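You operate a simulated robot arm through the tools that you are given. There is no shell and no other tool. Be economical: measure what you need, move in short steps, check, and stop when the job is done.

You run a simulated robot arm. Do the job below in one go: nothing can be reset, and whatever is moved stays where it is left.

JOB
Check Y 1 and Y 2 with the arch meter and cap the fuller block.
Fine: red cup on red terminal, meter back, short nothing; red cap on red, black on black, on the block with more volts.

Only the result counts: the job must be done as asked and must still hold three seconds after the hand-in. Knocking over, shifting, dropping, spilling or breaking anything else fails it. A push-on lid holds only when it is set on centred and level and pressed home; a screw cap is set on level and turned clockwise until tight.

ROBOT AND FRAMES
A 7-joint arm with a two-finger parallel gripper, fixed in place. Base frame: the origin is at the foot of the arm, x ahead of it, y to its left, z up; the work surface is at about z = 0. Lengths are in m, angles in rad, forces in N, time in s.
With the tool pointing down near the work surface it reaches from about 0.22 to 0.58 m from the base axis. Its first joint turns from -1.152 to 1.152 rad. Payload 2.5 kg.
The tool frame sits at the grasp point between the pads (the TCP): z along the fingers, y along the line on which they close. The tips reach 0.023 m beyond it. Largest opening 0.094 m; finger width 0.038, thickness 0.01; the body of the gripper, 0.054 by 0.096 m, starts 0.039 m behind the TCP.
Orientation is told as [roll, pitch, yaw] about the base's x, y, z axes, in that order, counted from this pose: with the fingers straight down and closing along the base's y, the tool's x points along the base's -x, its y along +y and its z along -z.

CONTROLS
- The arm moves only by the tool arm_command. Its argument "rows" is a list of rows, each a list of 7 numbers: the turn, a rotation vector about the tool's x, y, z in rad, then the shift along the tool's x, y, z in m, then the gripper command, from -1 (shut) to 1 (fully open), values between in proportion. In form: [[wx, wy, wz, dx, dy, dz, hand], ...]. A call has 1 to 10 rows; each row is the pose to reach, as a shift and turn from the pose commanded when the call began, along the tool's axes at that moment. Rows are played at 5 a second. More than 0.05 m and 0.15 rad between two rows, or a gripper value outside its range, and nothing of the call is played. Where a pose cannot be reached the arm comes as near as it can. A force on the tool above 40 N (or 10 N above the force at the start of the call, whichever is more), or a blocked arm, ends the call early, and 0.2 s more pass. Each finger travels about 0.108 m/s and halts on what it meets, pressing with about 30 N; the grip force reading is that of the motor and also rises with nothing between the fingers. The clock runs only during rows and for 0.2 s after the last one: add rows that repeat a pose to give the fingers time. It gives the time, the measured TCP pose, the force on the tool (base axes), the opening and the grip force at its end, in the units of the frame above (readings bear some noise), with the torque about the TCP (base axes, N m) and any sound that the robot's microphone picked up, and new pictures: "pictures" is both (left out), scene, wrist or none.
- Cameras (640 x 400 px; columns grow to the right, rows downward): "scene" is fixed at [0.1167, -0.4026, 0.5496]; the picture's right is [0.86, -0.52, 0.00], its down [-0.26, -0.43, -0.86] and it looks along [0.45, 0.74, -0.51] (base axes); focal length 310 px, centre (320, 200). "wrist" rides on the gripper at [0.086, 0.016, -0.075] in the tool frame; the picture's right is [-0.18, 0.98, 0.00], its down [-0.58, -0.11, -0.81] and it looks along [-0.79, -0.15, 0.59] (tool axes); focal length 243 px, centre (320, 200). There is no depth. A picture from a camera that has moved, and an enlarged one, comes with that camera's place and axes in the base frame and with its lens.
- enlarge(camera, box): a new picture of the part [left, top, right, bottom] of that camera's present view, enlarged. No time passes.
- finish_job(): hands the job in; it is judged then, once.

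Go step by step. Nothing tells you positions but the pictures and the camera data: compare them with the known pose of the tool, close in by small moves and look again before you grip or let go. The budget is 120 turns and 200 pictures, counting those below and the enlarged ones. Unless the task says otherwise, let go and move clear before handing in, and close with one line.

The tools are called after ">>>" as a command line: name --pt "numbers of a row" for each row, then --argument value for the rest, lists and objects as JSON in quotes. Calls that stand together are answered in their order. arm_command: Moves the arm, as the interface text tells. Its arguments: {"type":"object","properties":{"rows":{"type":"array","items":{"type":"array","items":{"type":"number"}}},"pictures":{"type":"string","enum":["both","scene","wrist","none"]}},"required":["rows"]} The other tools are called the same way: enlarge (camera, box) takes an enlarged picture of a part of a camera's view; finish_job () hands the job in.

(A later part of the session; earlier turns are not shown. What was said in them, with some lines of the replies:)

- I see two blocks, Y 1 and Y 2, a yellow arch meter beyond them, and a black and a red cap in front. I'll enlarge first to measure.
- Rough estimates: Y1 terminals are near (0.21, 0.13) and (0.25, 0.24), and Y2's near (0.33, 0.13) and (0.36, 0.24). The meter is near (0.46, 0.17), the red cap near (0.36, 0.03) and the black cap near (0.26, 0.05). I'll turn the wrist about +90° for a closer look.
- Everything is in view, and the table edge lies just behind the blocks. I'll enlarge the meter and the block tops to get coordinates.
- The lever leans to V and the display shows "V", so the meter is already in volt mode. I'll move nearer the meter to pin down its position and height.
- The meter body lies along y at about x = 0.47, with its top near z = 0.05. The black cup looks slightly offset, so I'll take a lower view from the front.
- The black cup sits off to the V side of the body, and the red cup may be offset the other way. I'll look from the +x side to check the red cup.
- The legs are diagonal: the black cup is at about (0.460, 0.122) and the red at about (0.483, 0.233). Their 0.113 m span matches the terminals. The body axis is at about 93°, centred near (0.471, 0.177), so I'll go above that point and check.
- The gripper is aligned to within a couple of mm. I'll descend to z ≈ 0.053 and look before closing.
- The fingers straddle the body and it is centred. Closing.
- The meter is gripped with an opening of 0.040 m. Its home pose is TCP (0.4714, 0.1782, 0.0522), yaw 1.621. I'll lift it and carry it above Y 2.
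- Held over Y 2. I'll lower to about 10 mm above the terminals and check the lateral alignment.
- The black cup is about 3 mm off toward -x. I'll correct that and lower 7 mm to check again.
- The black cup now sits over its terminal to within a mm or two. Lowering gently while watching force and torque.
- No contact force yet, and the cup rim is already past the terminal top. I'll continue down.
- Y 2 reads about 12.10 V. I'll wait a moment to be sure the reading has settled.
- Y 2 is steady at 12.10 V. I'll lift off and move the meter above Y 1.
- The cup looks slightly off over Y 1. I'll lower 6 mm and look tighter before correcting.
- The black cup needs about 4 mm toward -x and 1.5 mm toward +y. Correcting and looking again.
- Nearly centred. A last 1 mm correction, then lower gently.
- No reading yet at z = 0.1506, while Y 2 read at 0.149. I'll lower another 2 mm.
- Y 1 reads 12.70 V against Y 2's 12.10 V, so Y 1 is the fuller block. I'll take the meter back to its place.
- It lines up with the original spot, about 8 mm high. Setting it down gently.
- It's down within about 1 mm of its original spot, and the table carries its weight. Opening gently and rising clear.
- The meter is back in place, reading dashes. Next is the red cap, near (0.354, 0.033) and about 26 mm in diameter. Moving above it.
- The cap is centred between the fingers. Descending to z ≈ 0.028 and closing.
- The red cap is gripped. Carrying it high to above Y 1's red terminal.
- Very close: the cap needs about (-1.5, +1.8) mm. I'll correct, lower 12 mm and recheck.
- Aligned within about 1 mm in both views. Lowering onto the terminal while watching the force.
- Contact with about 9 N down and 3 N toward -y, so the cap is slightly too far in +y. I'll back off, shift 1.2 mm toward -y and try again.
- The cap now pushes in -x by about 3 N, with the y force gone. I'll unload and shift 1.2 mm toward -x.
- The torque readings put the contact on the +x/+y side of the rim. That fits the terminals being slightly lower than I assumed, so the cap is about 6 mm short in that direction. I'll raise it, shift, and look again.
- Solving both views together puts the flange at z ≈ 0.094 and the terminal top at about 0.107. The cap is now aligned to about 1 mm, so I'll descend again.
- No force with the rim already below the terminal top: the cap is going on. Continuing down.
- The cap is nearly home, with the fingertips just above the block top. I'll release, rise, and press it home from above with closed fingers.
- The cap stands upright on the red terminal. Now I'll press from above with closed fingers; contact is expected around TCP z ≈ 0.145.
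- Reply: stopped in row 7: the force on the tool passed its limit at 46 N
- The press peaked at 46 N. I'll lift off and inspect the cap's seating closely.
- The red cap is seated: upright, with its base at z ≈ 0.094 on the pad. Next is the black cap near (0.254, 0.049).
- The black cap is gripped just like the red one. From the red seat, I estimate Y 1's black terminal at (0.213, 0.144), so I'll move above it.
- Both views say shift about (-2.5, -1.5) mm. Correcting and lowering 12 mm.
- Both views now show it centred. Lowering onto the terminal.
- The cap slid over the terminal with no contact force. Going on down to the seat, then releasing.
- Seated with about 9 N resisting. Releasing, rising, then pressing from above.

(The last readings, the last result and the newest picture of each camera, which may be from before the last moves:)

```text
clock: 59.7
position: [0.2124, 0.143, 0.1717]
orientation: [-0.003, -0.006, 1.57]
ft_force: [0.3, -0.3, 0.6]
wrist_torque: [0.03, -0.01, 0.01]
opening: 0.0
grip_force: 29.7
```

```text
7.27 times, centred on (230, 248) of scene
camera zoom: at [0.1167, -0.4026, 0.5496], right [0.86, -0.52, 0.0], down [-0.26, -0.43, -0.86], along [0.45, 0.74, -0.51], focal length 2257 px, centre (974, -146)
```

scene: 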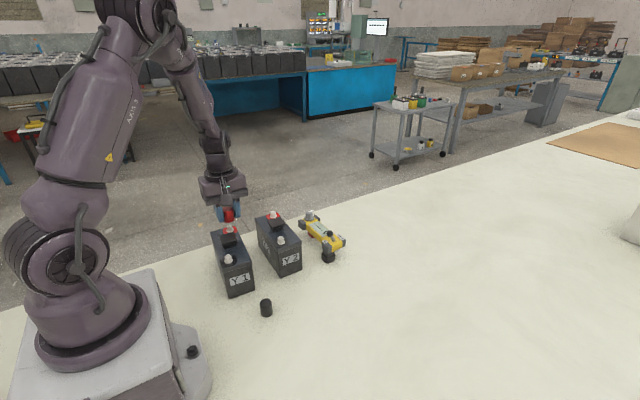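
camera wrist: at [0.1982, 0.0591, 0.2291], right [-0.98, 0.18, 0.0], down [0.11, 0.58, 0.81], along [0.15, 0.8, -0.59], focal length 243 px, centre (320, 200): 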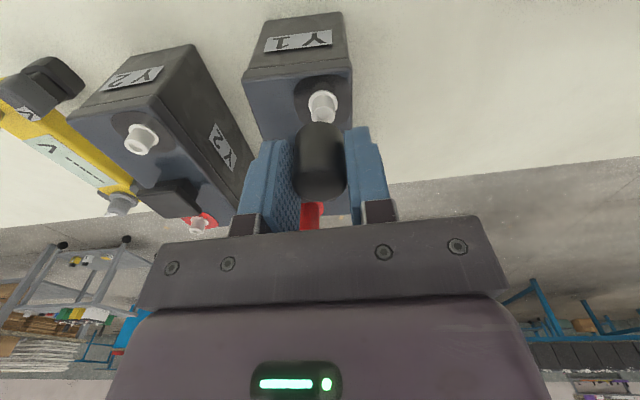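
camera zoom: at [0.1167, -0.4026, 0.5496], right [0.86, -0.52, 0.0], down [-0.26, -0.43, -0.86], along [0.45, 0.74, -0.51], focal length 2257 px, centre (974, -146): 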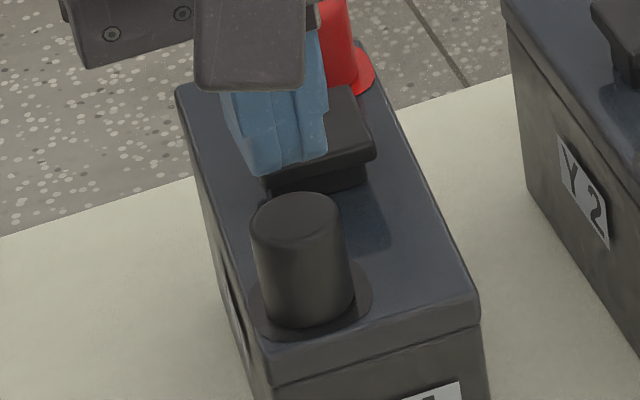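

>>> arm_command --pt "0 0 0 0 0 0.012 -1" --pt "0 0 0 0 0 0.018 -1" --pt "0 0 0 0 0 0.02 -1" --pt "0 0 0 0 0 0.022 -1" --pt "0 0 0 0 0 0.024 -1" --pt "0 0 0 0 0 0.026 -1" --pt "0 0 0 0 0 0.028 -1" --pictures "none"

>>> enlarge --camera "scene" --box '[200, 220, 260, 275]'

```text
clock: 60.9
position: [0.2106, 0.1428, 0.1503]
orientation: [-0.005, -0.001, 1.573]
ft_force: [-4.3, -1.2, 14.3]
wrist_torque: [-0.07, 0.11, -0.02]
opening: 0.0
grip_force: 30.0
stopped in row 6: the force on the tool passed its limit at 53 N (the readings are from after the stop); the commanded pose is now the measured one
```

```text
7.27 times, centred on (230, 248) of scene
camera zoom: at [0.1166, -0.4026, 0.5496], right [0.86, -0.52, 0.0], down [-0.26, -0.43, -0.86], along [0.45, 0.74, -0.51], focal length 2257 px, centre (974, -146)
```

zoom: 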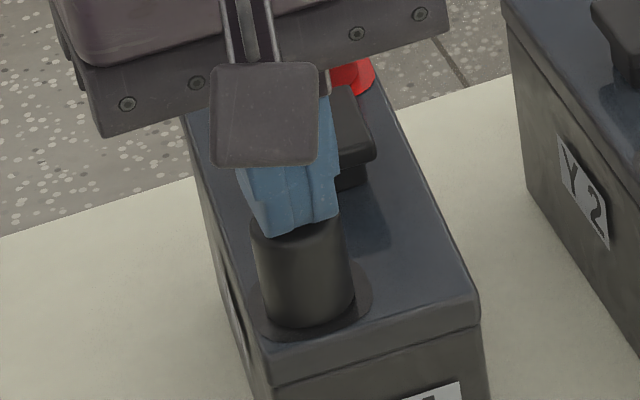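

The press peaked at 53 N, and the final height matches the red cap (0.150 vs 0.151). Lifting clear for a last look.

>>> arm_command --pt "0 0 0 0 0 -0.02 -1" --pt "0 0 0 0 0 -0.06 -1" --pt "0 0 0 0.03 0 -0.1 -1" --pt "0 0 0 0.07 0 -0.12 -0.5" --pt "0 0 0 0.11 -0.02 -0.14 0" --pt "0 0 0 0.14 -0.05 -0.14 0" --pictures "both"

>>> enlarge --camera "scene" --box '[200, 205, 350, 300]'

>>> enlarge --camera "scene" --box '[205, 210, 255, 270]'

```text
clock: 62.3
position: [0.2607, 0.0024, 0.289]
orientation: [-0.004, -0.004, 1.572]
ft_force: [-0.4, 0.2, 0.2]
wrist_torque: [0.01, 0.01, 0.01]
opening: 0.047
grip_force: 0.1
camera wrist: at [0.2439, -0.0838, 0.3627], right [-0.98, 0.18, 0.0], down [0.1, 0.58, 0.81], along [0.15, 0.79, -0.59], focal length 243 px, centre (320, 200)
```

scene: 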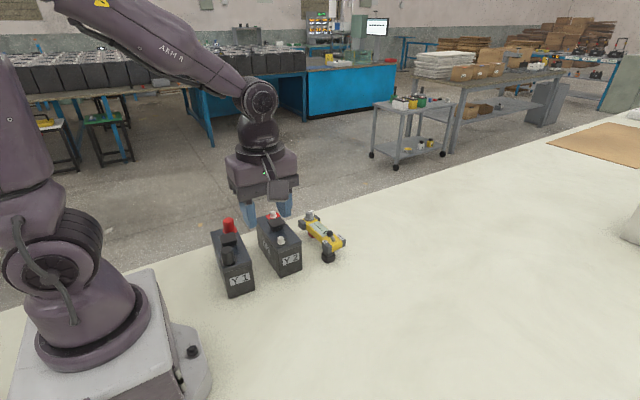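
wrist: 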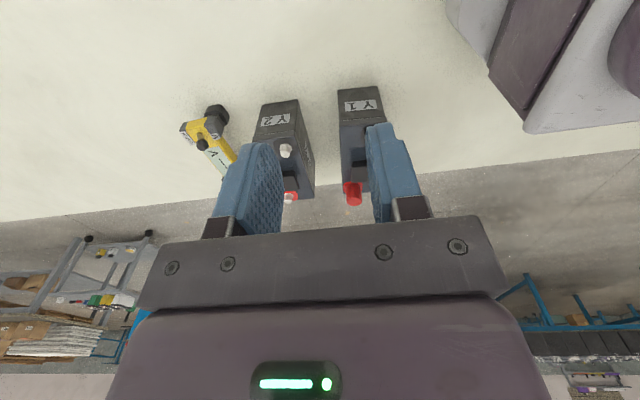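

```text
4.21 times, centred on (275, 252) of scene
camera zoom: at [0.1166, -0.4025, 0.5496], right [0.86, -0.52, 0.0], down [-0.26, -0.43, -0.86], along [0.45, 0.74, -0.51], focal length 1307 px, centre (510, -21)
```

zoom: 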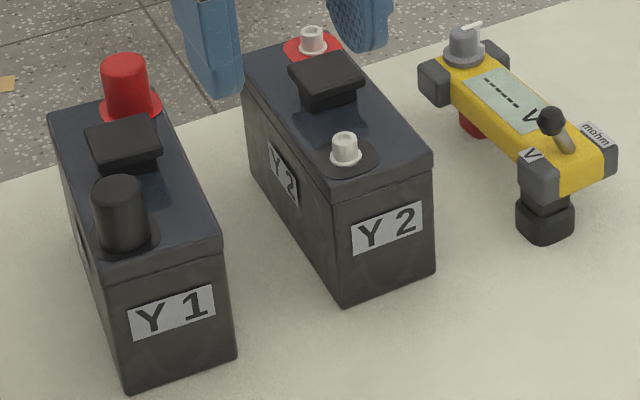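

```text
6.67 times, centred on (230, 240) of scene
camera zoom: at [0.1166, -0.4025, 0.5496], right [0.86, -0.52, 0.0], down [-0.26, -0.43, -0.86], along [0.45, 0.74, -0.51], focal length 2069 px, centre (920, -67)
```

zoom: 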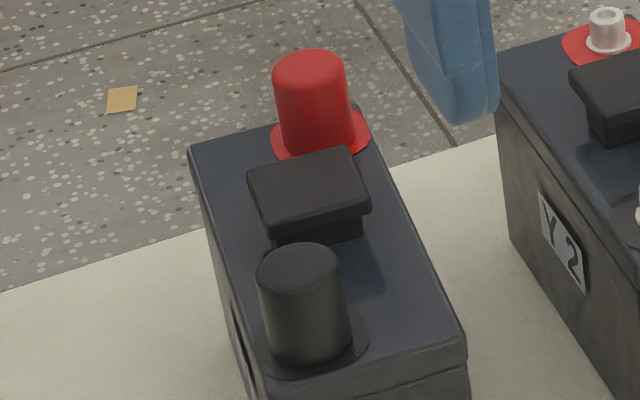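

Both caps are upright and seated on Y 1, red on red and black on black. The meter is back in its place, the blocks look unmoved, and the arm is clear, so I'm handing in.

>>> finish_job

```text
The job is handed in.
```

I capped Y 1, which read 12.70 V against 12.10 V on Y 2, with red on red and black on black, and put the meter back in its place.
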